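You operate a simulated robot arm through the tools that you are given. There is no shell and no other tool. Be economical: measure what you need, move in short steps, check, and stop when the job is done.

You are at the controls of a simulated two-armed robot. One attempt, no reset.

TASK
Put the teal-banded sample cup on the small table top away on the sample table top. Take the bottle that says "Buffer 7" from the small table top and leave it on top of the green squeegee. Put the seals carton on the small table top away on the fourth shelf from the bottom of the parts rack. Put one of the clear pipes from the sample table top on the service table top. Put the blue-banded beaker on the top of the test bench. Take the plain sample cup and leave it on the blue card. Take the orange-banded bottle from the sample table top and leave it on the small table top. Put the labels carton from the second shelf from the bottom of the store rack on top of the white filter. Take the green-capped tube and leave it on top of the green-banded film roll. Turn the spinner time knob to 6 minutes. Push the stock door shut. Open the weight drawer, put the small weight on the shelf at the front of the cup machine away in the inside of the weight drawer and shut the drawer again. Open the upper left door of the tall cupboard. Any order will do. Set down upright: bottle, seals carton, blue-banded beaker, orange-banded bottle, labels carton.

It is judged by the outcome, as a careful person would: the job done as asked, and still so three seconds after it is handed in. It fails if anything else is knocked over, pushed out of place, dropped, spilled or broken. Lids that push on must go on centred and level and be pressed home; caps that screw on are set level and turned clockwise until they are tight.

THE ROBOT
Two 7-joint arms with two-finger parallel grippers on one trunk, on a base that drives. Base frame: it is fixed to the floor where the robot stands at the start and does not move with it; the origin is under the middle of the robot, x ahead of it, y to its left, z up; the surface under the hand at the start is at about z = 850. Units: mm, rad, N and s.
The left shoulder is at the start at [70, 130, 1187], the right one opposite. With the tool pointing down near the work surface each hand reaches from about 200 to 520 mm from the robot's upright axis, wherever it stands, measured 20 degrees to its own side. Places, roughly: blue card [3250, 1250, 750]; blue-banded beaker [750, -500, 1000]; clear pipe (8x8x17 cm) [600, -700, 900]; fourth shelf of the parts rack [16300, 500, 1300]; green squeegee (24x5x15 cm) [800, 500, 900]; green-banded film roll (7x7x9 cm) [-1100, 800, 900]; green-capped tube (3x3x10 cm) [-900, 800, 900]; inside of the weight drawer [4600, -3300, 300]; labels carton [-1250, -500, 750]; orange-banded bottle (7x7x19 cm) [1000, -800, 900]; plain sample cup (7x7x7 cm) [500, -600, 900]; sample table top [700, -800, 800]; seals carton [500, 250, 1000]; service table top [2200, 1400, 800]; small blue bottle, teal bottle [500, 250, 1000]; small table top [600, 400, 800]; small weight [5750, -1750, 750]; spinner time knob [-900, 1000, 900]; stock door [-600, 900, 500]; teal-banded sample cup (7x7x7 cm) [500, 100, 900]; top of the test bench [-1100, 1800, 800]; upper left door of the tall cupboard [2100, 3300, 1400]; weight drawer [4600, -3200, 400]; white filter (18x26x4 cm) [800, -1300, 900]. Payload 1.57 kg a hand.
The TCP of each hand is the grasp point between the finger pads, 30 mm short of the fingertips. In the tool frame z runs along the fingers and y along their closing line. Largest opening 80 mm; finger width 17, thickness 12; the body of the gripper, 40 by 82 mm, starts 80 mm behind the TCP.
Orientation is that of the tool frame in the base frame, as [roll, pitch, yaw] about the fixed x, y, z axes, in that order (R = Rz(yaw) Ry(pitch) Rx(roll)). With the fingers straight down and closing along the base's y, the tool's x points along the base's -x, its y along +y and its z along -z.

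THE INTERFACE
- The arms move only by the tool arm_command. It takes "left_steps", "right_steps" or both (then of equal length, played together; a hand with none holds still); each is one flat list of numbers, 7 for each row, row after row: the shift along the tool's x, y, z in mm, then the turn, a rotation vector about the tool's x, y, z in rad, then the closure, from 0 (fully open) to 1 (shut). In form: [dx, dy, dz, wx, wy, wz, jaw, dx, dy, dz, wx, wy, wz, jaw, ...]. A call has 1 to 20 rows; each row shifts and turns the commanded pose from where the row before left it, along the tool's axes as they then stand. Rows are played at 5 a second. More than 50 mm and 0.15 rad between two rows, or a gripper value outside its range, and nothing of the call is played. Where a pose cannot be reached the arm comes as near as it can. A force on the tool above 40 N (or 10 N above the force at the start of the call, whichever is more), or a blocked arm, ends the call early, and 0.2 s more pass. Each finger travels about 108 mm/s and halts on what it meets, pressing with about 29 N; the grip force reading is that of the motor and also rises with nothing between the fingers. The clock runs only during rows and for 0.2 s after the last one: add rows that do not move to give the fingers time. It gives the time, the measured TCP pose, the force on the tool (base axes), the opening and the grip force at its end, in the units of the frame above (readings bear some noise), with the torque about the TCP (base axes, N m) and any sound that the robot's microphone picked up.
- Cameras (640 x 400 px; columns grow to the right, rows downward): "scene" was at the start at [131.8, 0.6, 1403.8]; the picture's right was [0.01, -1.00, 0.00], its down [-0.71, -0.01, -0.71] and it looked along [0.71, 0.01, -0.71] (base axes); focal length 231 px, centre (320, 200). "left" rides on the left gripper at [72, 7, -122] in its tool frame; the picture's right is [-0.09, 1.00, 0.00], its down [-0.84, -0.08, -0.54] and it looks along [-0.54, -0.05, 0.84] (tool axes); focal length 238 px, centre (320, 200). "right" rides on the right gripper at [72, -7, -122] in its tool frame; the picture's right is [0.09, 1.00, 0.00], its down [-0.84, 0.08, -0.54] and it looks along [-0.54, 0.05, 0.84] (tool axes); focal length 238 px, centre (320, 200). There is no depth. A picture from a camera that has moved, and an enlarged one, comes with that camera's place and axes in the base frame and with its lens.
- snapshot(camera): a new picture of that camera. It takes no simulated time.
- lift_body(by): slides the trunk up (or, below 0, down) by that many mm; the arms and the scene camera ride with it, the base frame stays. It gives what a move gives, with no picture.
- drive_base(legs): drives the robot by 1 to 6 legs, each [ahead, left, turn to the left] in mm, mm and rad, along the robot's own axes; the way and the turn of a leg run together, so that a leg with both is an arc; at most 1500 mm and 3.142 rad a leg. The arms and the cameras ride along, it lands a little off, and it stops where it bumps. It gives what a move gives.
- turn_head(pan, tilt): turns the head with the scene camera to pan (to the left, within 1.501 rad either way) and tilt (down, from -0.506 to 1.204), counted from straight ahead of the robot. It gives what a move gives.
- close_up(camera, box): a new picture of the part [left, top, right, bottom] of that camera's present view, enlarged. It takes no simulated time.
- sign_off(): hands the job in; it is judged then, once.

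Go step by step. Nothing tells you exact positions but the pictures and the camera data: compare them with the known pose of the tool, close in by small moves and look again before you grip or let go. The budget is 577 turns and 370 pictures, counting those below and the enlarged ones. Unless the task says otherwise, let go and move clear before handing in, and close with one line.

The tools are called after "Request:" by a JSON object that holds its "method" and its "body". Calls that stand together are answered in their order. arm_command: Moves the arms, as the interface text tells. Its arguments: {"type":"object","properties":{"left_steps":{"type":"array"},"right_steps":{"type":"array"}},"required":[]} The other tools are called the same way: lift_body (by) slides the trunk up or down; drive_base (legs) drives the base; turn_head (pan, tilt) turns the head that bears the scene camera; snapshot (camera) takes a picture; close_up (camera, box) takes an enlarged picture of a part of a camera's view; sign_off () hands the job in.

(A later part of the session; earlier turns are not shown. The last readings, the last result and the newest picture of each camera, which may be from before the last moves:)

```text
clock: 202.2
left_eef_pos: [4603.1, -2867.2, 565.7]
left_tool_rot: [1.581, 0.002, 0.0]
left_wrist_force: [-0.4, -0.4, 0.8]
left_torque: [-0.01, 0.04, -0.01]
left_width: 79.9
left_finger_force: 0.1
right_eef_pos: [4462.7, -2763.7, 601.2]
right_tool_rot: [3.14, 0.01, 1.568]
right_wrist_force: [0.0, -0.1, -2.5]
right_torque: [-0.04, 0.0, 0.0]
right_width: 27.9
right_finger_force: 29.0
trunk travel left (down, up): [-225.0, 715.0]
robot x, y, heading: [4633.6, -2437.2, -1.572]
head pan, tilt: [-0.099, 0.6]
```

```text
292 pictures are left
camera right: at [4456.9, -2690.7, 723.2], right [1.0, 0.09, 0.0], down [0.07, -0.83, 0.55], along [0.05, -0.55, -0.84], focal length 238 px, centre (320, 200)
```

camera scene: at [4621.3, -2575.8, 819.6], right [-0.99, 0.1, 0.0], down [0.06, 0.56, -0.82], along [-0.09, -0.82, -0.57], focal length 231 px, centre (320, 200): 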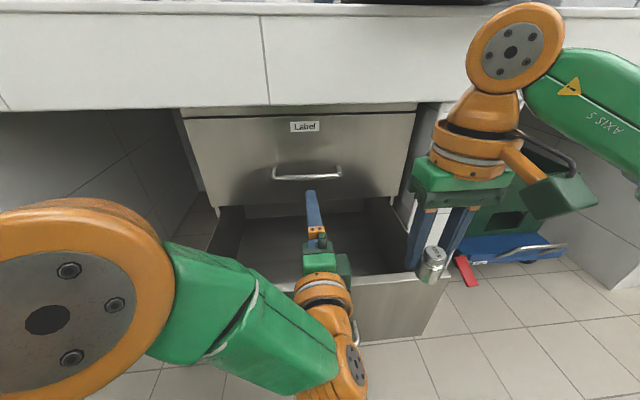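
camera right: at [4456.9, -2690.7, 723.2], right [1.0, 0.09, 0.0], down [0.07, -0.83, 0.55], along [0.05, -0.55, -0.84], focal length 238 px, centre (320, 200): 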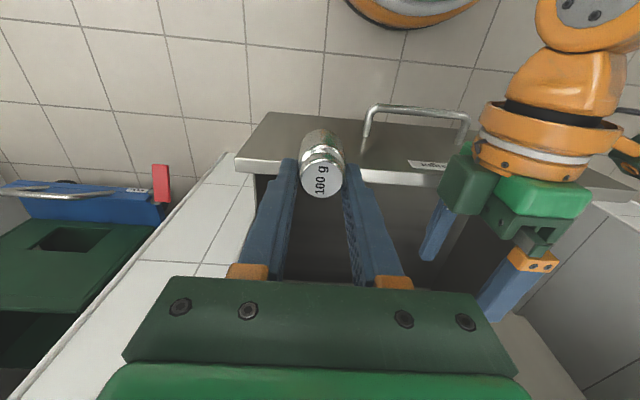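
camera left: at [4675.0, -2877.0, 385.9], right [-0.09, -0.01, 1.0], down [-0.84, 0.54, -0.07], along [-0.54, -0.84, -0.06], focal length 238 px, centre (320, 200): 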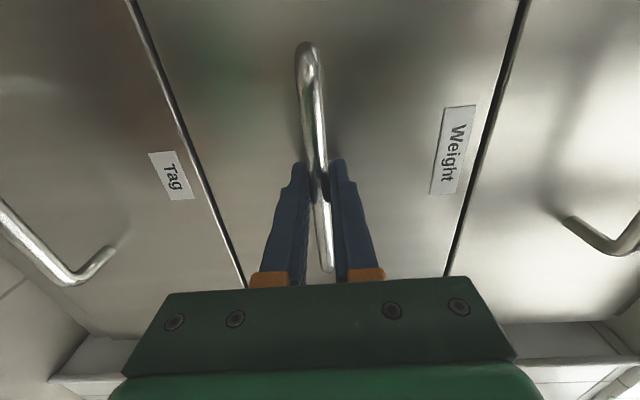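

Request:
{"method": "drive_base", "body": {"legs": [[40, 0, 0]]}}

Request:
{"method": "arm_command", "body": {"right_steps": [-40, 5, 0, 0, 0, 0, 0.75, -40, 5, 0, 0, 0, 0, 0.75, -44, 5, 0, 0, 0, 0, 0.75, 0, 0, 40, 0, 0, 0, 0.75, 0, 0, 40, 0, 0, 0, 0.75, 0, 0, 40, 0, 0, 0, 0.75, 0, 0, 40, 0, 0, 0, 0.75]}}

Request:
{"method": "snapshot", "body": {"camera": "right"}}

Request:
{"method": "snapshot", "body": {"camera": "scene"}}

```text
clock: 203.1
left_eef_pos: [4603.0, -2908.3, 566.0]
left_tool_rot: [1.582, 0.001, -0.001]
left_wrist_force: [-0.9, -0.2, 0.2]
left_torque: [-0.02, 0.0, 0.01]
left_width: 79.8
left_finger_force: 0.1
right_eef_pos: [4462.8, -2802.6, 602.6]
right_tool_rot: [3.138, 0.009, 1.567]
right_wrist_force: [0.0, 0.5, -1.3]
right_torque: [-0.01, 0.02, 0.01]
right_width: 27.9
right_finger_force: 28.7
trunk travel left (down, up): [-225.0, 715.0]
robot x, y, heading: [4636.2, -2474.9, -1.573]
head pan, tilt: [-0.099, 0.6]
```

```text
clock: 204.7
left_eef_pos: [4603.2, -2908.5, 565.8]
left_tool_rot: [1.581, 0.0, -0.001]
left_wrist_force: [-0.2, 0.1, 0.1]
left_torque: [-0.01, 0.0, 0.0]
left_width: 80.1
left_finger_force: 0.0
right_eef_pos: [4488.4, -2911.0, 426.2]
right_tool_rot: [3.14, 0.011, 1.567]
right_wrist_force: [-0.5, -0.1, -1.6]
right_torque: [-0.02, 0.01, -0.01]
right_width: 27.8
right_finger_force: 28.5
right hand out of reach, approached as far as the arm can: row 3
trunk travel left (down, up): [-225.0, 715.0]
robot x, y, heading: [4629.8, -2474.9, -1.574]
head pan, tilt: [-0.099, 0.6]
```

```text
291 pictures are left
camera right: at [4483.8, -2837.9, 547.4], right [1.0, 0.09, 0.0], down [0.07, -0.83, 0.55], along [0.05, -0.55, -0.83], focal length 238 px, centre (320, 200)
```

right: 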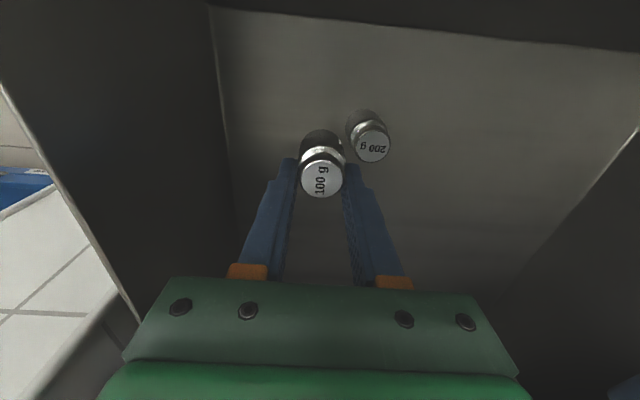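

```text
290 pictures are left
camera scene: at [4621.0, -2615.7, 819.7], right [-0.99, 0.1, 0.0], down [0.06, 0.56, -0.82], along [-0.09, -0.82, -0.57], focal length 231 px, centre (320, 200)
```

scene: 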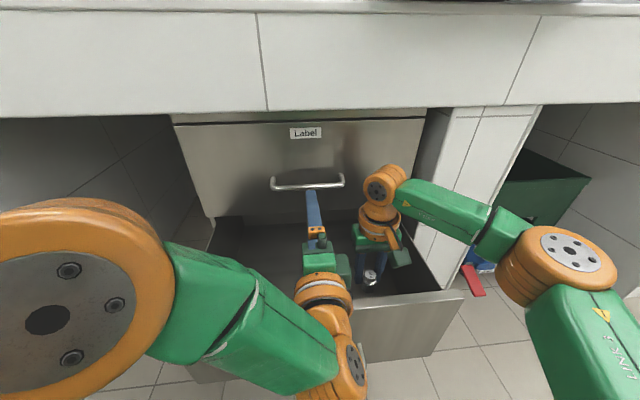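

A 200 g weight is already in the drawer at about x≈4540; I'll move left to x≈4450 and a little deeper before lowering.

Request:
{"method": "drive_base", "body": {"legs": [[20, 0, 0]]}}

Request:
{"method": "arm_command", "body": {"right_steps": [0, -38, 0, 0, 0, 0, 0.75, 0, 0, 25, 0, 0, 0, 0.75]}}

Request:
{"method": "snapshot", "body": {"camera": "right"}}

```text
clock: 205.5
left_eef_pos: [4602.9, -2927.7, 563.6]
left_tool_rot: [1.581, 0.001, 0.001]
left_wrist_force: [0.9, -0.3, -0.6]
left_torque: [-0.01, 0.0, -0.05]
left_width: 80.2
left_finger_force: 0.1
right_eef_pos: [4489.6, -2931.8, 426.0]
right_tool_rot: [3.139, 0.01, 1.568]
right_wrist_force: [-0.3, 0.1, -0.7]
right_torque: [-0.01, -0.01, 0.01]
right_width: 27.8
right_finger_force: 29.0
trunk travel left (down, up): [-225.0, 715.0]
robot x, y, heading: [4628.9, -2492.3, -1.575]
head pan, tilt: [-0.099, 0.6]
```

```text
clock: 206.1
left_eef_pos: [4603.1, -2927.7, 565.4]
left_tool_rot: [1.582, 0.0, 0.0]
left_wrist_force: [0.0, 0.4, 0.1]
left_torque: [0.01, 0.0, -0.02]
left_width: 79.8
left_finger_force: 0.0
right_eef_pos: [4449.7, -2929.8, 400.3]
right_tool_rot: [3.139, 0.009, 1.569]
right_wrist_force: [0.1, 0.1, -1.6]
right_torque: [0.02, -0.02, 0.01]
right_width: 27.9
right_finger_force: 28.6
trunk travel left (down, up): [-225.0, 715.0]
robot x, y, heading: [4628.8, -2494.8, -1.574]
head pan, tilt: [-0.099, 0.6]
```

```text
289 pictures are left
camera right: at [4444.9, -2856.3, 522.3], right [1.0, 0.09, 0.0], down [0.07, -0.83, 0.55], along [0.05, -0.55, -0.84], focal length 238 px, centre (320, 200)
```

right: 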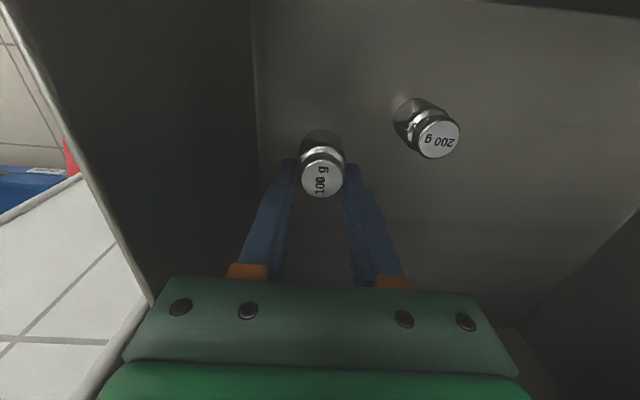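

Request:
{"method": "arm_command", "body": {"right_steps": [0, 0, 20, 0, 0, 0, 0.75, 0, 0, 15, 0, 0, 0, 0.75, 0, 0, 10, 0, 0, 0, 0.75, 0, 0, 6, 0, 0, 0, 0.75, 0, 0, 6, 0, 0, 0, 0.75, 0, 0, 6, 0, 0, 0, 0.75, 0, 0, 6, 0, 0, 0, 0.75]}}

Request:
{"method": "snapshot", "body": {"camera": "right"}}

```text
clock: 207.7
left_eef_pos: [4603.5, -2925.7, 568.2]
left_tool_rot: [1.572, 0.004, 0.0]
left_wrist_force: [-0.4, 0.2, 0.9]
left_torque: [0.02, -0.02, 0.02]
left_width: 80.2
left_finger_force: 0.1
right_eef_pos: [4452.6, -2932.4, 337.8]
right_tool_rot: [-3.141, 0.019, 1.567]
right_wrist_force: [-1.9, -2.3, 27.0]
right_torque: [0.2, 0.08, 0.04]
right_width: 28.3
right_finger_force: 29.0
trunk travel left (down, up): [-225.0, 715.0]
robot x, y, heading: [4630.8, -2494.2, -1.573]
head pan, tilt: [-0.099, 0.6]
```

```text
288 pictures are left
camera right: at [4446.9, -2858.1, 457.7], right [1.0, 0.09, 0.0], down [0.07, -0.83, 0.56], along [0.05, -0.56, -0.83], focal length 238 px, centre (320, 200)
```

right: 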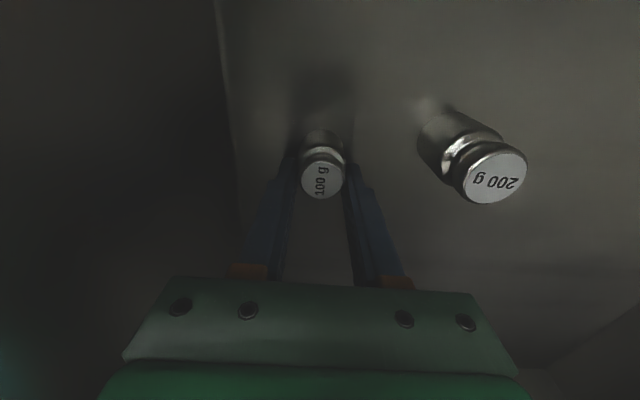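

Contact with the drawer floor. Relieve, open a little, and rise.

Request:
{"method": "arm_command", "body": {"right_steps": [0, 0, -3, 0, 0, 0, 0.75, 0, 0, -1.5, 0, 0, 0, 0.75, 0, 0, 0, 0, 0, 0, 0.75]}}

Request:
{"method": "arm_command", "body": {"right_steps": [0, 0, 0, 0, 0, 0, 0.55, 0, 0, 0, 0, 0, 0, 0.45, 0, 0, 0, 0, 0, 0, 0.4, 0, 0, -15, 0, 0, 0, 0.4, 0, 0, -30, 0, 0, 0, 0.4, 0, 0, -40, 0, 0, 0, 0.4, 0, 0, -40, 0, 0, 0, 0.4, 0, 0, -40, 0, 0, 0, 0.4, 0, 0, -40, 0, 0, 0, 0.4, 0, 0, -40, 0, 0, 0, 0.4]}}

Request:
{"method": "snapshot", "body": {"camera": "right"}}

```text
clock: 208.5
left_eef_pos: [4602.0, -2926.4, 565.4]
left_tool_rot: [1.579, 0.002, 0.001]
left_wrist_force: [0.1, 1.1, -0.9]
left_torque: [-0.04, -0.01, -0.02]
left_width: 80.1
left_finger_force: 0.1
right_eef_pos: [4452.7, -2931.3, 336.8]
right_tool_rot: [-3.141, 0.008, 1.568]
right_wrist_force: [-0.1, 1.9, 2.0]
right_torque: [-0.01, 0.03, -0.03]
right_width: 27.8
right_finger_force: 29.4
trunk travel left (down, up): [-225.0, 715.0]
robot x, y, heading: [4630.2, -2495.2, -1.572]
head pan, tilt: [-0.099, 0.6]
```

```text
clock: 210.7
left_eef_pos: [4604.2, -2926.3, 565.8]
left_tool_rot: [1.58, 0.003, -0.001]
left_wrist_force: [-0.4, -0.7, -0.5]
left_torque: [-0.03, -0.03, 0.0]
left_width: 79.8
left_finger_force: 0.1
right_eef_pos: [4453.7, -2927.6, 586.0]
right_tool_rot: [3.14, 0.013, 1.568]
right_wrist_force: [0.5, -0.1, 0.3]
right_torque: [0.02, 0.0, 0.01]
right_width: 48.2
right_finger_force: 0.1
trunk travel left (down, up): [-225.0, 715.0]
robot x, y, heading: [4631.7, -2497.4, -1.576]
head pan, tilt: [-0.099, 0.6]
```

```text
287 pictures are left
camera right: at [4448.7, -2854.1, 707.2], right [1.0, 0.09, 0.0], down [0.08, -0.83, 0.55], along [0.05, -0.55, -0.83], focal length 238 px, centre (320, 200)
```

right: 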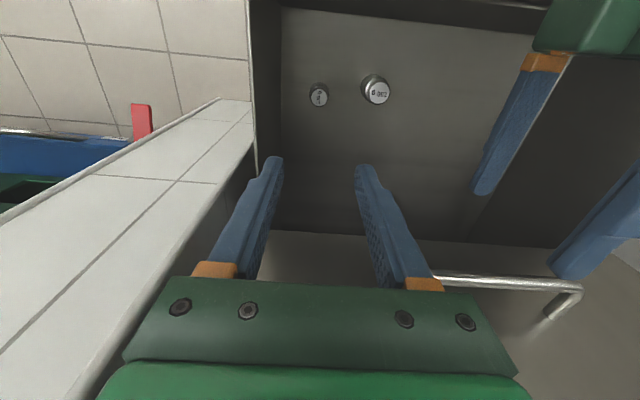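

Both weights stand in the drawer. Retract the right hand, back up, bring the closed left fingers before the drawer face and push it shut.

Request:
{"method": "arm_command", "body": {"right_steps": [40, 0, 0, 0, 0, 0, 0.4, 40, 0, 0, 0, 0, 0, 0.4, 40, 0, 0, 0, 0, 0, 0.4], "left_steps": [0, 0, 0, 0, 0, 0, 0.5, 0, 0, 0, 0, 0, 0, 1, 0, 0, 0, 0, 0, 0, 1]}}

Request:
{"method": "drive_base", "body": {"legs": [[-205, 0, 0]]}}

Request:
{"method": "arm_command", "body": {"left_steps": [0, -45, 0, 0, 0, 0, 1, 0, -45, 0, 0, 0, 0, 1, 0, -43, 0, 0, 0, 0, 1]}}

Request:
{"method": "snapshot", "body": {"camera": "scene"}}

```text
clock: 211.5
left_eef_pos: [4602.8, -2927.5, 564.7]
left_tool_rot: [1.579, -0.001, 0.0]
left_wrist_force: [0.1, 0.8, 0.3]
left_torque: [-0.02, 0.02, 0.0]
left_width: 0.0
left_finger_force: 21.6
right_eef_pos: [4452.8, -2806.3, 583.4]
right_tool_rot: [3.138, 0.01, 1.567]
right_wrist_force: [0.6, 0.3, 0.5]
right_torque: [-0.01, 0.0, 0.01]
right_width: 48.0
right_finger_force: 0.1
trunk travel left (down, up): [-225.0, 715.0]
robot x, y, heading: [4629.9, -2498.7, -1.577]
head pan, tilt: [-0.099, 0.6]
```

```text
clock: 213.1
left_eef_pos: [4604.5, -2723.2, 566.0]
left_tool_rot: [1.579, 0.001, -0.002]
left_wrist_force: [0.8, 0.4, 0.6]
left_torque: [0.02, 0.0, -0.04]
left_width: 0.0
left_finger_force: 21.2
right_eef_pos: [4452.7, -2603.1, 583.9]
right_tool_rot: [3.141, 0.01, 1.568]
right_wrist_force: [0.2, -0.2, 0.1]
right_torque: [-0.02, -0.04, 0.0]
right_width: 47.8
right_finger_force: 0.0
trunk travel left (down, up): [-225.0, 715.0]
robot x, y, heading: [4634.6, -2289.8, -1.572]
head pan, tilt: [-0.099, 0.6]
```

```text
clock: 213.9
left_eef_pos: [4602.1, -2719.6, 432.4]
left_tool_rot: [1.579, 0.0, -0.001]
left_wrist_force: [0.1, 0.1, -0.1]
left_torque: [-0.01, -0.01, 0.01]
left_width: 0.0
left_finger_force: 20.8
right_eef_pos: [4451.7, -2604.8, 583.1]
right_tool_rot: [3.138, 0.008, 1.569]
right_wrist_force: [-0.3, -0.3, -0.2]
right_torque: [0.0, 0.01, 0.0]
right_width: 47.9
right_finger_force: 0.1
trunk travel left (down, up): [-225.0, 715.0]
robot x, y, heading: [4635.4, -2290.7, -1.579]
head pan, tilt: [-0.099, 0.6]
```

```text
286 pictures are left
camera scene: at [4621.7, -2431.2, 819.7], right [-0.99, 0.1, 0.0], down [0.06, 0.56, -0.82], along [-0.09, -0.82, -0.57], focal length 231 px, centre (320, 200)
```

scene: 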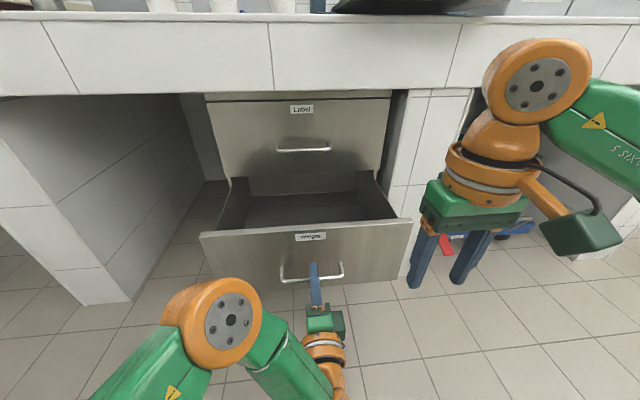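

Request:
{"method": "drive_base", "body": {"legs": [[100, 0, 0.006], [100, 0, 0], [85, 0, 0]]}}

Request:
{"method": "snapshot", "body": {"camera": "scene"}}

```text
clock: 216.5
left_eef_pos: [4604.6, -3005.8, 432.0]
left_tool_rot: [1.58, 0.003, 0.004]
left_wrist_force: [-0.7, -0.9, -0.1]
left_torque: [0.03, -0.02, 0.0]
left_width: 0.4
left_finger_force: 21.4
right_eef_pos: [4453.8, -2889.7, 584.1]
right_tool_rot: [3.14, 0.011, 1.572]
right_wrist_force: [0.6, 0.0, 0.1]
right_torque: [0.02, 0.0, -0.01]
right_width: 47.9
right_finger_force: 0.0
trunk travel left (down, up): [-225.0, 715.0]
robot x, y, heading: [4629.7, -2579.9, -1.571]
head pan, tilt: [-0.099, 0.6]
```

```text
285 pictures are left
camera scene: at [4622.4, -2716.5, 819.7], right [-1.0, 0.1, 0.0], down [0.06, 0.56, -0.82], along [-0.08, -0.82, -0.57], focal length 231 px, centre (320, 200)
```

scene: 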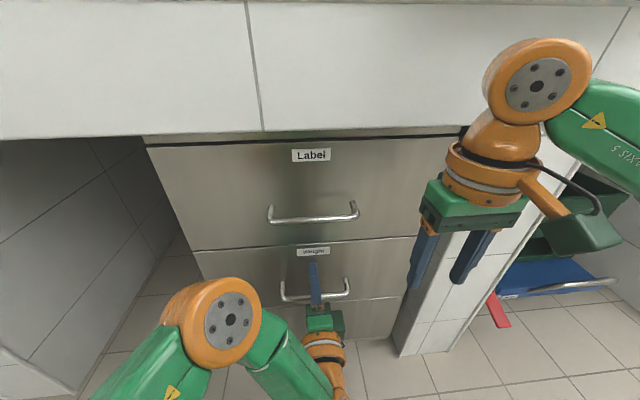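

Request:
{"method": "drive_base", "body": {"legs": [[12, 0, 0]]}}

Request:
{"method": "drive_base", "body": {"legs": [[8, 0, 0]]}}

Request:
{"method": "close_up", "body": {"camera": "scene", "box": [140, 120, 440, 330]}}

```text
clock: 217.3
left_eef_pos: [4605.9, -3008.6, 433.1]
left_tool_rot: [1.58, 0.002, 0.007]
left_wrist_force: [3.3, 9.6, 5.9]
left_torque: [-0.25, 0.08, 0.02]
left_width: 0.1
left_finger_force: 20.5
right_eef_pos: [4454.1, -2892.7, 583.5]
right_tool_rot: [3.141, 0.013, 1.575]
right_wrist_force: [0.0, 0.3, 0.3]
right_torque: [0.01, -0.01, 0.0]
right_width: 48.0
right_finger_force: 0.0
trunk travel left (down, up): [-225.0, 715.0]
robot x, y, heading: [4628.4, -2584.4, -1.572]
head pan, tilt: [-0.099, 0.6]
stopped in leg 1: the force on the tool passed its limit at 59 N (the readings are from after the stop); the commanded pose is now the measured one
```

```text
clock: 218.0
left_eef_pos: [4604.8, -3008.1, 433.0]
left_tool_rot: [1.58, 0.004, 0.004]
left_wrist_force: [4.0, 14.4, 8.9]
left_torque: [-0.33, 0.06, 0.05]
left_width: 0.0
left_finger_force: 21.0
right_eef_pos: [4455.0, -2896.3, 583.8]
right_tool_rot: [3.141, 0.013, 1.574]
right_wrist_force: [0.1, -0.2, 1.1]
right_torque: [-0.03, 0.01, -0.02]
right_width: 48.0
right_finger_force: 0.1
trunk travel left (down, up): [-225.0, 715.0]
robot x, y, heading: [4630.8, -2583.9, -1.569]
head pan, tilt: [-0.099, 0.6]
stopped in leg 1: the force on the tool passed its limit at 54 N (the readings are from after the stop); the commanded pose is now the measured one
```

```text
1.90 times, centred on (290, 225) of scene
camera zoom: at [4623.5, -2720.9, 820.3], right [-1.0, 0.1, 0.0], down [0.05, 0.56, -0.83], along [-0.08, -0.82, -0.56], focal length 439 px, centre (377, 152)
```

zoom: 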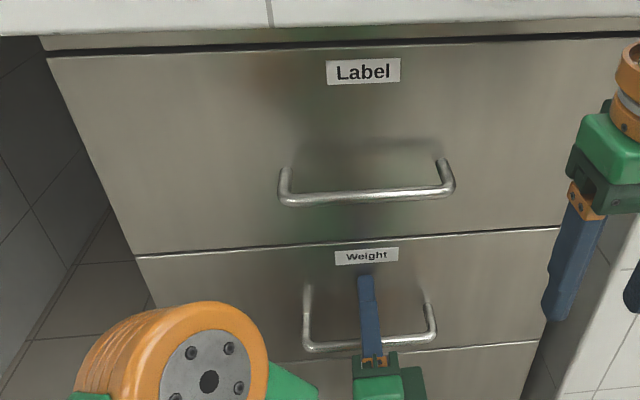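

Drawer shut firmly. Back away, raise the trunk and restore the left hand.

Request:
{"method": "drive_base", "body": {"legs": [[-450, 0, 0]]}}

Request:
{"method": "lift_body", "body": {"by": 600}}

Request:
{"method": "arm_command", "body": {"left_steps": [0, 25, 0, 0.1428, 0, 0, 0, 0, 25, 0, 0.1428, 0, 0, 0, 0, 25, 0, 0.1428, 0, 0, 0, 0, 25, 0, 0.1428, 0, 0, 0, 0, 20, 0, 0.1428, 0, 0, 0, 0, 20, 0, 0.1428, 0, 0, 0, 0, 20, 0, 0.1428, 0, 0, 0, 0, 20, 0, 0.1428, 0, 0, 0, 0, 0, 0, 0.1428, 0, 0, 0, 0, 0, 0, 0.1428, 0, 0, 0, 0, 0, 0, 0.1428, 0, 0, 0]}}

```text
clock: 220.8
left_eef_pos: [4605.7, -2555.0, 430.8]
left_tool_rot: [1.587, 0.002, 0.011]
left_wrist_force: [0.4, 0.7, -0.4]
left_torque: [-0.01, 0.0, -0.02]
left_width: 0.1
left_finger_force: 21.3
right_eef_pos: [4454.1, -2443.7, 583.1]
right_tool_rot: [3.14, 0.009, 1.582]
right_wrist_force: [-0.3, 0.0, 0.4]
right_torque: [0.0, 0.03, 0.0]
right_width: 48.0
right_finger_force: 0.0
trunk travel left (down, up): [-225.0, 715.0]
robot x, y, heading: [4628.0, -2128.9, -1.562]
head pan, tilt: [-0.099, 0.6]
```

```text
refused: 600 is not a number from -400 to 400
```

```text
clock: 223.2
left_eef_pos: [4606.7, -2584.6, 537.5]
left_tool_rot: [2.251, 0.0, 0.012]
left_wrist_force: [-0.4, -0.7, 0.0]
left_torque: [-0.03, 0.0, 0.01]
left_width: 79.8
left_finger_force: 0.1
left hand out of reach, approached as far as the arm can: row 5, 6, 7, 8, 9, 10, 11
right_eef_pos: [4453.8, -2443.8, 584.0]
right_tool_rot: [3.139, 0.01, 1.581]
right_wrist_force: [0.0, 0.5, -0.2]
right_torque: [0.01, -0.01, -0.01]
right_width: 47.9
right_finger_force: 0.1
trunk travel left (down, up): [-225.0, 715.0]
robot x, y, heading: [4625.4, -2128.8, -1.563]
head pan, tilt: [-0.099, 0.6]
```

Request:
{"method": "lift_body", "body": {"by": 400}}

Request:
{"method": "arm_command", "body": {"left_steps": [25, 0, 0, 0, 0, -0.14, 0, 25, 0, 0, 0, 0, -0.14, 0, 25, 0, 0, 0, 0, -0.14, 0, 25, 0, 0, 0, 0, -0.14, 0, 0, 0, 0, 0, 0, -0.14, 0, 0, 0, 0, 0, 0, -0.14, 0]}}

```text
clock: 227.0
left_eef_pos: [4606.3, -2585.2, 939.1]
left_tool_rot: [2.253, 0.003, 0.011]
left_wrist_force: [-0.7, 0.1, 0.5]
left_torque: [-0.02, 0.0, 0.0]
left_width: 79.9
left_finger_force: 0.1
right_eef_pos: [4454.7, -2443.7, 983.4]
right_tool_rot: [3.14, 0.008, 1.58]
right_wrist_force: [-0.5, 0.4, -0.4]
right_torque: [-0.02, 0.03, 0.02]
right_width: 48.1
right_finger_force: 0.0
trunk travel left (down, up): [-625.0, 315.0]
robot x, y, heading: [4628.5, -2132.5, -1.563]
head pan, tilt: [-0.099, 0.6]
```

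```text
clock: 228.4
left_eef_pos: [4701.8, -2571.2, 923.8]
left_tool_rot: [2.458, 0.619, 0.628]
left_wrist_force: [-0.7, 0.6, -0.1]
left_torque: [0.0, 0.03, -0.01]
left_width: 79.9
left_finger_force: 0.2
right_eef_pos: [4454.4, -2443.9, 983.6]
right_tool_rot: [-3.141, 0.01, 1.579]
right_wrist_force: [-0.2, -0.9, 0.6]
right_torque: [-0.01, 0.01, -0.03]
right_width: 47.8
right_finger_force: 0.1
trunk travel left (down, up): [-625.0, 315.0]
robot x, y, heading: [4627.6, -2129.7, -1.562]
head pan, tilt: [-0.099, 0.6]
```

Request:
{"method": "arm_command", "body": {"left_steps": [0, 0, 0, 0.0406, 0.1056, -0.0835, 0, 0, 0, 0, 0.0406, 0.1056, -0.0835, 0, 0, 0, 0, 0.0406, 0.1056, -0.0835, 0, 0, 0, 0, 0.0406, 0.1056, -0.0835, 0, 0, 0, 0, 0.0406, 0.1056, -0.0835, 0, 0, 0, 0, 0.0406, 0.1056, -0.0835, 0, 0, 0, 0, 0.0406, 0.1056, -0.0835, 0, 0, 0, 0, 0.0406, 0.1056, -0.0835, 0]}}

Request:
{"method": "lift_body", "body": {"by": 200}}

```text
clock: 230.2
left_eef_pos: [4701.8, -2570.4, 923.4]
left_tool_rot: [3.14, 0.001, 1.565]
left_wrist_force: [-0.2, -0.4, -1.0]
left_torque: [-0.01, 0.0, -0.02]
left_width: 80.1
left_finger_force: 0.1
right_eef_pos: [4453.6, -2442.9, 984.0]
right_tool_rot: [3.14, 0.009, 1.58]
right_wrist_force: [-0.7, 1.5, -1.5]
right_torque: [-0.03, 0.01, 0.02]
right_width: 47.9
right_finger_force: 0.2
trunk travel left (down, up): [-625.0, 315.0]
robot x, y, heading: [4627.5, -2126.6, -1.56]
head pan, tilt: [-0.099, 0.6]
```

```text
clock: 232.4
left_eef_pos: [4702.9, -2569.1, 1123.7]
left_tool_rot: [3.14, 0.0, 1.569]
left_wrist_force: [0.2, 0.3, -0.3]
left_torque: [0.02, 0.0, -0.01]
left_width: 79.8
left_finger_force: 0.1
right_eef_pos: [4454.6, -2443.6, 1184.7]
right_tool_rot: [3.139, 0.008, 1.582]
right_wrist_force: [-0.1, -0.2, -0.4]
right_torque: [0.01, -0.01, 0.01]
right_width: 48.1
right_finger_force: 0.2
trunk travel left (down, up): [-825.0, 115.0]
robot x, y, heading: [4632.8, -2130.0, -1.558]
head pan, tilt: [-0.099, 0.6]
```

Hands restored. Next stop: far side of the sample table, facing -x, for the orange bottle and blue beaker.

Request:
{"method": "drive_base", "body": {"legs": [[0, 0, -1.585], [1200, -700, 0], [1200, -700, 0], [450, -100, 0]]}}

Request:
{"method": "turn_head", "body": {"pan": 0, "tilt": 0.6}}

Request:
{"method": "snapshot", "body": {"camera": "scene"}}

```text
clock: 252.0
left_eef_pos: [1378.0, -615.6, 1123.7]
left_tool_rot: [3.14, 0.003, -0.057]
left_wrist_force: [0.9, 0.0, 0.0]
left_torque: [0.0, -0.01, -0.02]
left_width: 80.2
left_finger_force: 0.1
right_eef_pos: [1516.3, -373.6, 1184.9]
right_tool_rot: [3.14, 0.01, -0.043]
right_wrist_force: [0.3, -1.1, -0.4]
right_torque: [-0.01, -0.01, 0.01]
right_width: 47.9
right_finger_force: 0.1
trunk travel left (down, up): [-825.0, 115.0]
robot x, y, heading: [1813.8, -562.9, 3.099]
head pan, tilt: [-0.099, 0.6]
```

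```text
clock: 252.7
left_eef_pos: [1377.0, -614.8, 1124.3]
left_tool_rot: [3.14, 0.002, -0.058]
left_wrist_force: [-0.7, -0.2, 0.3]
left_torque: [-0.03, 0.0, 0.04]
left_width: 80.0
left_finger_force: 0.0
right_eef_pos: [1515.3, -372.7, 1183.9]
right_tool_rot: [-3.141, 0.01, -0.045]
right_wrist_force: [-0.1, 0.2, 0.0]
right_torque: [-0.01, 0.01, 0.01]
right_width: 47.9
right_finger_force: 0.0
trunk travel left (down, up): [-825.0, 115.0]
robot x, y, heading: [1822.0, -563.7, 3.096]
head pan, tilt: [0.0, 0.6]
```

```text
283 pictures are left
camera scene: at [1681.2, -558.6, 1419.7], right [0.05, 1.0, 0.0], down [0.56, -0.03, -0.83], along [-0.82, 0.04, -0.56], focal length 231 px, centre (320, 200)
```

scene: 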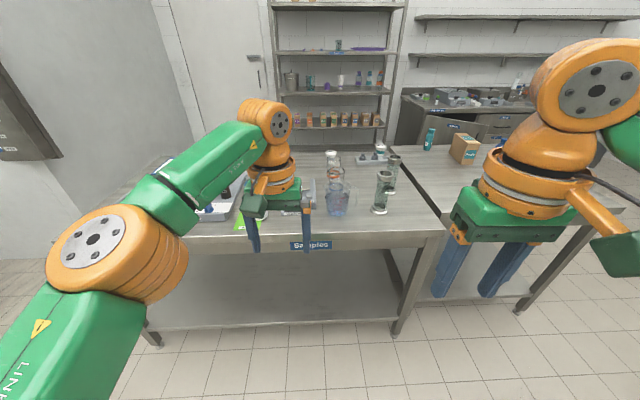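

The blue beaker stands behind the water pitcher as seen from here; the orange bottle is reachable by the left hand. Square up and close in.

Request:
{"method": "drive_base", "body": {"legs": [[0, 0, 0.045], [480, 20, 0]]}}

Request:
{"method": "snapshot", "body": {"camera": "scene"}}

Request:
{"method": "snapshot", "body": {"camera": "left"}}

Request:
{"method": "snapshot", "body": {"camera": "right"}}

```text
clock: 255.9
left_eef_pos: [908.5, -652.4, 1123.6]
left_tool_rot: [3.139, 0.004, -0.015]
left_wrist_force: [-0.3, 0.0, 0.6]
left_torque: [0.0, 0.01, 0.03]
left_width: 79.8
left_finger_force: 0.0
right_eef_pos: [1038.9, -405.6, 1184.5]
right_tool_rot: [3.138, 0.01, -0.001]
right_wrist_force: [-1.2, 0.5, 0.4]
right_torque: [0.0, 0.03, 0.02]
right_width: 48.1
right_finger_force: 0.1
trunk travel left (down, up): [-825.0, 115.0]
robot x, y, heading: [1351.2, -583.3, 3.141]
head pan, tilt: [0.0, 0.6]
```

```text
282 pictures are left
camera scene: at [1212.2, -583.5, 1419.9], right [0.0, 1.0, 0.0], down [0.56, 0.0, -0.83], along [-0.83, 0.0, -0.56], focal length 231 px, centre (320, 200)
```

scene: 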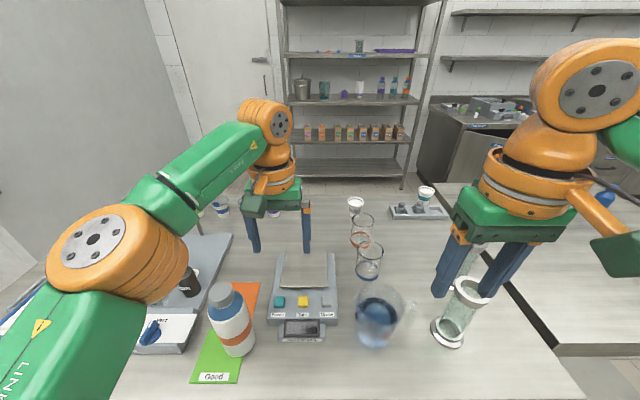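

```text
281 pictures are left
camera left: at [980.3, -661.0, 1246.0], right [-0.11, -0.99, 0.0], down [-0.83, 0.09, 0.54], along [-0.54, 0.06, -0.84], focal length 238 px, centre (320, 200)
```

left: 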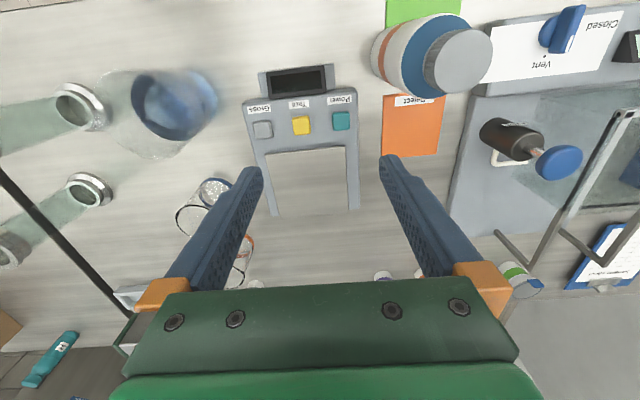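

```text
280 pictures are left
camera right: at [1112.7, -398.5, 1305.5], right [0.09, -1.0, 0.0], down [-0.83, -0.08, 0.55], along [-0.55, -0.05, -0.83], focal length 238 px, centre (320, 200)
```

right: 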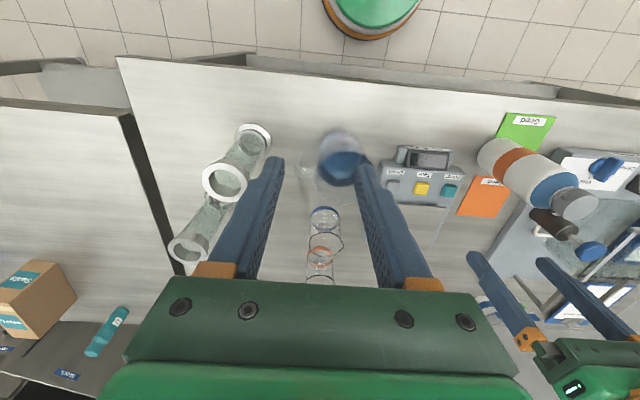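

Request:
{"method": "close_up", "body": {"camera": "scene", "box": [180, 260, 300, 390]}}

Request:
{"method": "close_up", "body": {"camera": "scene", "box": [320, 190, 430, 360]}}

```text
3.08 times, centred on (240, 325) of scene
camera zoom: at [1212.2, -583.5, 1419.9], right [0.0, 1.0, 0.0], down [0.56, 0.0, -0.83], along [-0.83, 0.0, -0.56], focal length 710 px, centre (566, -185)
```

zoom: 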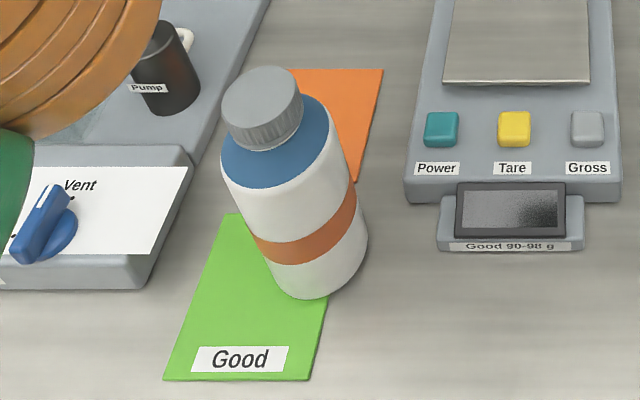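

```text
2.35 times, centred on (375, 275) of scene
camera zoom: at [1212.2, -583.5, 1419.9], right [0.0, 1.0, 0.0], down [0.56, 0.0, -0.83], along [-0.83, 0.0, -0.56], focal length 543 px, centre (191, 24)
```

zoom: 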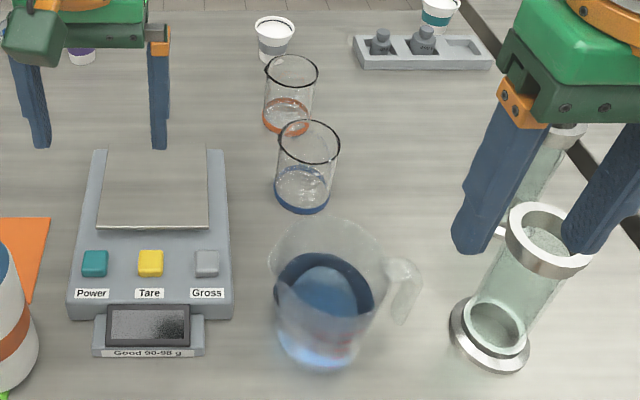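

Bottle at about (963,-763); moving the left hand above it.

Request:
{"method": "arm_command", "body": {"left_steps": [13, 28, 5, 0, 0, 0, 0, 13, 28, 5, 0, 0, 0, 0, 14, 28, 5, 0, 0, 0, 0, 14, 26, 5, 0, 0, 0, 0]}}

Request:
{"method": "snapshot", "body": {"camera": "left"}}

```text
clock: 256.9
left_eef_pos: [960.4, -765.7, 1103.0]
left_tool_rot: [3.142, 0.001, -0.014]
left_wrist_force: [0.1, -0.5, 0.0]
left_torque: [0.03, 0.02, -0.01]
left_width: 80.0
left_finger_force: 0.0
right_eef_pos: [1037.2, -405.6, 1183.2]
right_tool_rot: [3.14, 0.011, 0.0]
right_wrist_force: [0.3, 0.1, 0.2]
right_torque: [0.01, -0.01, 0.01]
right_width: 48.1
right_finger_force: 0.0
trunk travel left (down, up): [-825.0, 115.0]
robot x, y, heading: [1350.9, -585.3, 3.136]
head pan, tilt: [0.0, 0.6]
```

```text
277 pictures are left
camera left: at [1032.2, -773.9, 1225.2], right [-0.11, -0.99, 0.0], down [-0.83, 0.09, 0.54], along [-0.54, 0.06, -0.84], focal length 238 px, centre (320, 200)
```

left: 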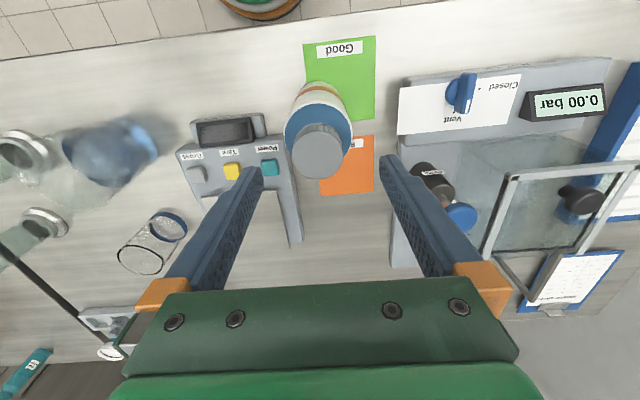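

Request:
{"method": "arm_command", "body": {"left_steps": [0, 0, 40, 0, 0, 0, 0, 0, 0, 40, 0, 0, 0, 0, 0, 0, 40, 0, 0, 0, 0, 0, 0, 12, 0, 0, 0, 0, 0, 0, 0, 0, 0, 0, 0.25, 0, 0, 0, 0, 0, 0, 0.4, 0, 0, 0, 0, 0, 0, 0.4]}}

Request:
{"method": "snapshot", "body": {"camera": "left"}}

```text
clock: 258.5
left_eef_pos: [958.5, -762.7, 968.3]
left_tool_rot: [3.14, 0.002, -0.016]
left_wrist_force: [-2.1, -0.1, 1.5]
left_torque: [-0.02, 0.22, 0.08]
left_width: 67.6
left_finger_force: 28.7
right_eef_pos: [1037.2, -406.6, 1184.0]
right_tool_rot: [3.14, 0.007, -0.001]
right_wrist_force: [-0.3, -0.5, 0.5]
right_torque: [0.0, -0.03, 0.06]
right_width: 48.0
right_finger_force: 0.1
trunk travel left (down, up): [-825.0, 115.0]
robot x, y, heading: [1346.2, -582.0, 3.139]
head pan, tilt: [0.0, 0.6]
```

```text
276 pictures are left
camera left: at [1029.8, -771.6, 1091.8], right [-0.11, -0.99, 0.0], down [-0.83, 0.09, 0.54], along [-0.54, 0.06, -0.84], focal length 238 px, centre (320, 200)
```

left: 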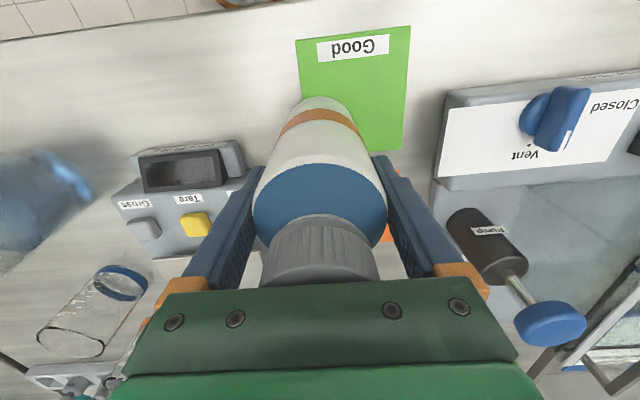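

Request:
{"method": "arm_command", "body": {"left_steps": [0, 0, -20, 0, 0, 0, 0.4, 0, 0, -40, 0, 0, 0, 0.4, 0, 0, -45, 0, 0, 0, 0.4, 15, 0, -45, 0, 0, 0, 0.4, 20, 0, -40, 0, 0, 0, 0.4, 20, 0, -40, 0, 0, 0, 0.4, 25, 0, -10, 0, 0, 0, 0.4]}}

Request:
{"method": "drive_base", "body": {"legs": [[55, 0, 0]]}}

Request:
{"method": "snapshot", "body": {"camera": "right"}}

```text
clock: 260.1
left_eef_pos: [1041.7, -764.8, 1212.6]
left_tool_rot: [3.14, -0.001, -0.016]
left_wrist_force: [1.0, 0.0, -5.4]
left_torque: [0.01, -0.01, 0.0]
left_width: 67.3
left_finger_force: 28.9
right_eef_pos: [1037.7, -407.0, 1184.1]
right_tool_rot: [-3.142, 0.011, -0.001]
right_wrist_force: [0.1, 0.5, 0.0]
right_torque: [-0.02, 0.02, -0.03]
right_width: 47.9
right_finger_force: 0.1
trunk travel left (down, up): [-825.0, 115.0]
robot x, y, heading: [1347.6, -585.2, 3.139]
head pan, tilt: [0.0, 0.6]
```

```text
clock: 261.1
left_eef_pos: [994.7, -763.7, 1214.5]
left_tool_rot: [3.137, 0.009, -0.015]
left_wrist_force: [2.2, -0.2, -5.1]
left_torque: [-0.02, 0.08, -0.02]
left_width: 67.1
left_finger_force: 29.4
right_eef_pos: [990.8, -405.8, 1185.6]
right_tool_rot: [-3.141, 0.017, -0.001]
right_wrist_force: [0.4, -0.9, -0.3]
right_torque: [-0.03, 0.07, 0.01]
right_width: 48.1
right_finger_force: 0.0
trunk travel left (down, up): [-825.0, 115.0]
robot x, y, heading: [1291.7, -583.3, 3.136]
head pan, tilt: [0.0, 0.6]
```

```text
275 pictures are left
camera right: at [1065.3, -399.1, 1307.0], right [0.09, -1.0, 0.0], down [-0.83, -0.08, 0.56], along [-0.55, -0.05, -0.83], focal length 238 px, centre (320, 200)
```

right: 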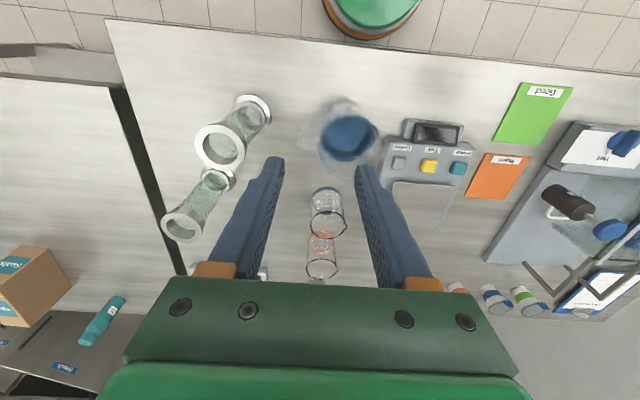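

Robot at x≈1292. Extending the right hand high over the pitcher toward the beaker.

Request:
{"method": "arm_command", "body": {"right_steps": [-40, 7, 10, 0, 0, 0, 0, -40, 7, 10, 0, 0, 0, 0, -40, 7, 10, 0, 0, 0, 0, -30, 7, 10, 0, 0, 0, 0, -20, 6, 10, 0, 0, 0, 0]}}

Request:
{"method": "drive_base", "body": {"legs": [[22, 0, 0.004]]}}

Request:
{"method": "snapshot", "body": {"camera": "right"}}

```text
clock: 262.2
left_eef_pos: [986.6, -763.4, 1212.1]
left_tool_rot: [3.141, 0.003, -0.016]
left_wrist_force: [-0.1, 0.4, -5.0]
left_torque: [0.02, 0.0, 0.0]
left_width: 67.3
left_finger_force: 29.3
right_eef_pos: [836.9, -433.3, 1144.0]
right_tool_rot: [-3.139, 0.007, -0.001]
right_wrist_force: [-0.5, 0.8, 0.1]
right_torque: [-0.01, 0.03, 0.0]
right_width: 80.2
right_finger_force: 0.1
right hand out of reach, approached as far as the arm can: row 5
trunk travel left (down, up): [-825.0, 115.0]
robot x, y, heading: [1294.3, -578.9, 3.137]
head pan, tilt: [0.0, 0.6]
```

```text
clock: 263.1
left_eef_pos: [969.0, -764.8, 1212.9]
left_tool_rot: [3.139, 0.005, -0.013]
left_wrist_force: [0.6, 1.2, -5.2]
left_torque: [-0.02, -0.01, 0.0]
left_width: 67.0
left_finger_force: 29.7
right_eef_pos: [817.4, -434.9, 1145.0]
right_tool_rot: [3.14, 0.013, 0.0]
right_wrist_force: [0.8, 0.2, 0.1]
right_torque: [0.01, 0.06, -0.01]
right_width: 79.6
right_finger_force: 0.0
trunk travel left (down, up): [-825.0, 115.0]
robot x, y, heading: [1271.4, -582.4, -3.139]
head pan, tilt: [0.0, 0.6]
```

```text
274 pictures are left
camera right: at [892.2, -427.4, 1267.0], right [0.09, -1.0, 0.0], down [-0.83, -0.08, 0.55], along [-0.55, -0.05, -0.83], focal length 238 px, centre (320, 200)
```

right: 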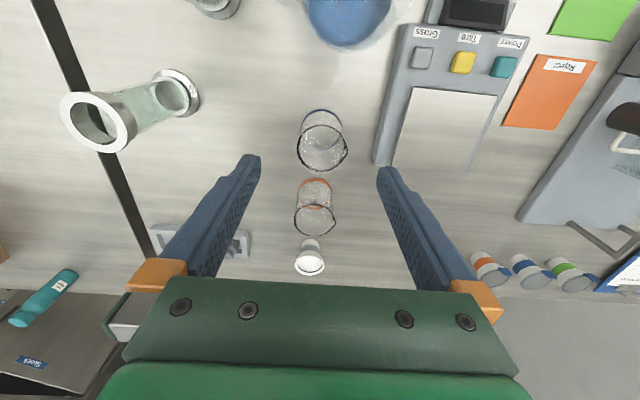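

No bump so far. Creeping a little further under the table edge.

Request:
{"method": "drive_base", "body": {"legs": [[20, 0, 0], [18, 0, 0]]}}

Request:
{"method": "arm_command", "body": {"right_steps": [0, 0, 20, 0, 0, 0, 0, -10, 4, 30, 0, 0, 0, 0, -10, 0, 20, 0, 0, 0, 0]}}

Request:
{"method": "snapshot", "body": {"camera": "right"}}

Request:
{"method": "snapshot", "body": {"camera": "scene"}}

```text
clock: 264.0
left_eef_pos: [951.1, -766.4, 1212.0]
left_tool_rot: [3.14, -0.001, -0.013]
left_wrist_force: [-0.4, -0.3, -4.9]
left_torque: [0.0, 0.04, 0.02]
left_width: 67.2
left_finger_force: 28.8
right_eef_pos: [799.6, -434.2, 1144.5]
right_tool_rot: [3.141, 0.008, 0.001]
right_wrist_force: [0.5, 0.7, 0.3]
right_torque: [0.03, -0.02, 0.01]
right_width: 79.8
right_finger_force: 0.1
trunk travel left (down, up): [-825.0, 115.0]
robot x, y, heading: [1257.8, -584.8, -3.14]
head pan, tilt: [0.0, 0.6]
stopped in leg 1: the robot was blocked; the commanded pose is now the measured one
```

```text
clock: 264.8
left_eef_pos: [948.3, -766.7, 1209.9]
left_tool_rot: [-3.141, -0.001, -0.013]
left_wrist_force: [-0.7, 0.3, -6.4]
left_torque: [0.04, 0.01, 0.02]
left_width: 67.2
left_finger_force: 28.9
right_eef_pos: [777.6, -440.3, 1072.0]
right_tool_rot: [-3.141, 0.009, 0.001]
right_wrist_force: [0.0, 0.0, -0.5]
right_torque: [0.02, -0.05, 0.03]
right_width: 80.2
right_finger_force: 0.1
trunk travel left (down, up): [-825.0, 115.0]
robot x, y, heading: [1255.9, -584.4, -3.137]
head pan, tilt: [0.0, 0.6]
```

```text
273 pictures are left
camera right: at [851.5, -434.3, 1193.6], right [0.09, -1.0, 0.0], down [-0.83, -0.08, 0.55], along [-0.55, -0.05, -0.84], focal length 238 px, centre (320, 200)
```

right: 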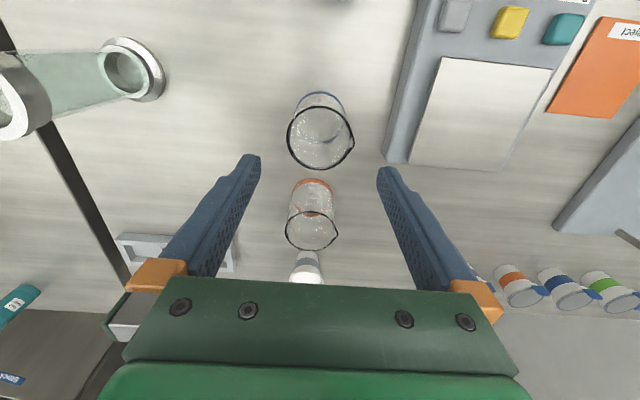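

```text
272 pictures are left
camera scene: at [1116.7, -585.6, 1419.4], right [0.0, 1.0, 0.0], down [0.57, 0.0, -0.82], along [-0.82, 0.0, -0.57], focal length 231 px, centre (320, 200)
```

scene: 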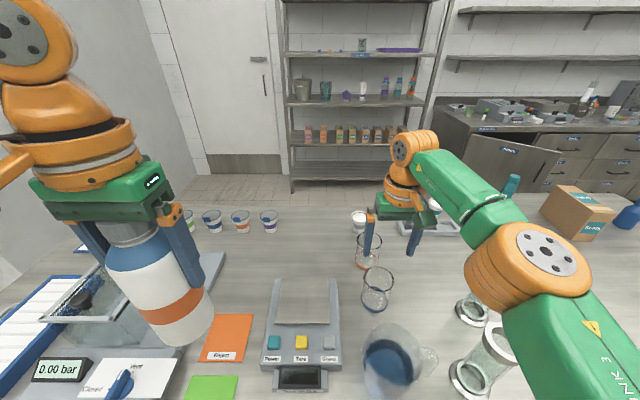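

Request:
{"method": "arm_command", "body": {"right_steps": [-5, 3, 30, 0, 0, 0, 0, -5, 0, 30, 0, 0, 0, 0]}}

Request:
{"method": "snapshot", "body": {"camera": "right"}}

```text
clock: 265.4
left_eef_pos: [948.2, -766.1, 1210.9]
left_tool_rot: [3.141, -0.003, -0.012]
left_wrist_force: [-0.2, -0.4, -5.0]
left_torque: [0.0, -0.02, 0.01]
left_width: 67.3
left_finger_force: 29.0
right_eef_pos: [766.9, -441.8, 1011.5]
right_tool_rot: [3.14, 0.004, 0.001]
right_wrist_force: [-0.4, -0.1, 0.0]
right_torque: [0.04, 0.0, 0.02]
right_width: 80.4
right_finger_force: 0.0
trunk travel left (down, up): [-825.0, 115.0]
robot x, y, heading: [1259.6, -583.5, -3.14]
head pan, tilt: [0.0, 0.6]
```

```text
271 pictures are left
camera right: at [840.3, -434.8, 1133.3], right [0.09, -1.0, 0.0], down [-0.83, -0.08, 0.55], along [-0.55, -0.05, -0.84], focal length 238 px, centre (320, 200)
```

right: 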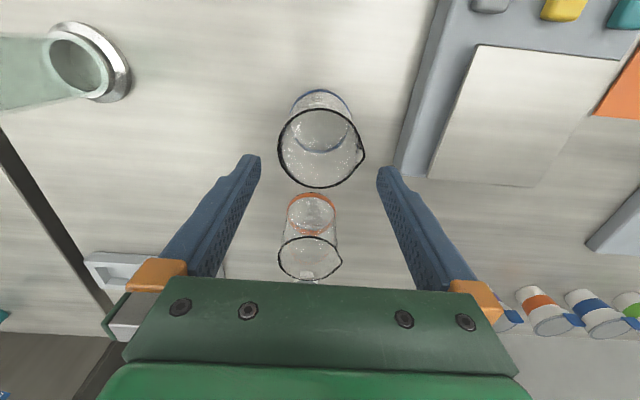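

Aligned with the beaker (766,-442). Descending around it.

Request:
{"method": "arm_command", "body": {"right_steps": [0, 1, 30, 0, 0, 0, 0, 0, 0, 20, 0, 0, 0, 0]}}

Request:
{"method": "snapshot", "body": {"camera": "right"}}

```text
clock: 266.0
left_eef_pos: [948.1, -765.3, 1211.7]
left_tool_rot: [3.14, -0.001, -0.013]
left_wrist_force: [0.6, 0.2, -6.1]
left_torque: [-0.03, -0.03, 0.01]
left_width: 67.3
left_finger_force: 29.1
right_eef_pos: [766.7, -442.6, 964.4]
right_tool_rot: [-3.141, 0.008, 0.001]
right_wrist_force: [0.3, 0.0, -0.1]
right_torque: [-0.01, 0.0, -0.01]
right_width: 80.0
right_finger_force: 0.1
trunk travel left (down, up): [-825.0, 115.0]
robot x, y, heading: [1254.1, -583.7, -3.14]
head pan, tilt: [0.0, 0.6]
```

```text
270 pictures are left
camera right: at [840.1, -435.4, 1085.5], right [0.09, -1.0, 0.0], down [-0.83, -0.08, 0.55], along [-0.55, -0.05, -0.84], focal length 238 px, centre (320, 200)
```

right: 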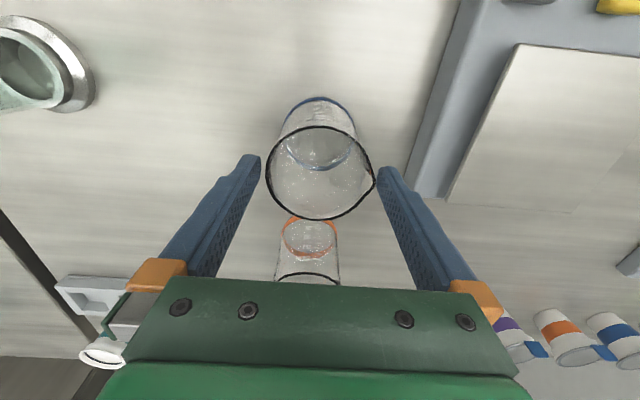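

Request:
{"method": "arm_command", "body": {"right_steps": [0, 1.2, 0, 0, 0, 0, 0, 0, 0, 20, 0, 0, 0, 0, 0, 0, 20, 0, 0, 0, 0, 0, 0, 15, 0, 0, 0, 0]}}

Request:
{"method": "snapshot", "body": {"camera": "right"}}

```text
clock: 267.0
left_eef_pos: [950.5, -765.2, 1211.5]
left_tool_rot: [3.14, -0.001, -0.011]
left_wrist_force: [0.0, -0.1, -6.0]
left_torque: [0.02, 0.03, 0.02]
left_width: 67.6
left_finger_force: 29.6
right_eef_pos: [769.8, -443.6, 908.1]
right_tool_rot: [-3.14, 0.007, 0.001]
right_wrist_force: [0.0, 0.3, 0.0]
right_torque: [-0.02, 0.02, 0.0]
right_width: 79.9
right_finger_force: 0.2
right hand out of reach, approached as far as the arm can: row 4
trunk travel left (down, up): [-825.0, 115.0]
robot x, y, heading: [1258.0, -581.4, -3.139]
head pan, tilt: [0.0, 0.6]
```

```text
269 pictures are left
camera right: at [844.3, -435.9, 1030.4], right [0.09, -1.0, 0.0], down [-0.83, -0.08, 0.55], along [-0.55, -0.05, -0.84], focal length 238 px, centre (320, 200)
```

right: 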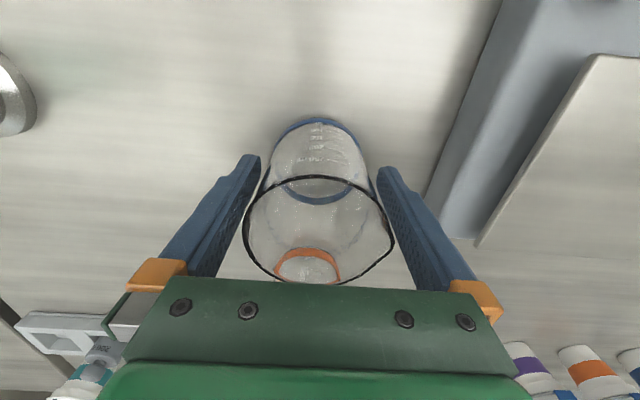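

Request:
{"method": "arm_command", "body": {"right_steps": [0, 0, 0, 0, 0, 0, 0.1, 0, 0, 0, 0, 0, 0, 0.2, 0, 0, 0, 0, 0, 0, 0.25, 0, 0, 0, 0, 0, 0, 0.25]}}

Request:
{"method": "snapshot", "body": {"camera": "right"}}

```text
clock: 268.0
left_eef_pos: [949.0, -764.9, 1212.0]
left_tool_rot: [3.14, 0.001, -0.01]
left_wrist_force: [-0.8, -0.3, -4.8]
left_torque: [-0.01, 0.02, 0.0]
left_width: 67.1
left_finger_force: 28.8
right_eef_pos: [769.9, -442.8, 908.2]
right_tool_rot: [3.141, 0.009, 0.002]
right_wrist_force: [0.2, 0.2, 0.0]
right_torque: [0.03, 0.0, 0.0]
right_width: 73.8
right_finger_force: 29.1
trunk travel left (down, up): [-825.0, 115.0]
robot x, y, heading: [1255.6, -581.6, -3.142]
head pan, tilt: [0.0, 0.6]
```

```text
268 pictures are left
camera right: at [844.0, -436.3, 1030.6], right [0.09, -1.0, 0.0], down [-0.83, -0.08, 0.55], along [-0.55, -0.05, -0.84], focal length 238 px, centre (320, 200)
```

right: 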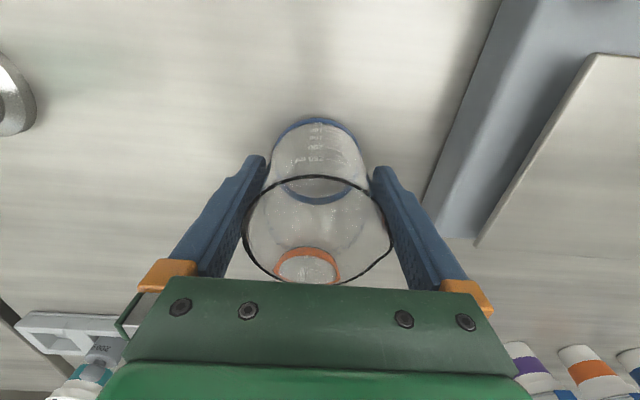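

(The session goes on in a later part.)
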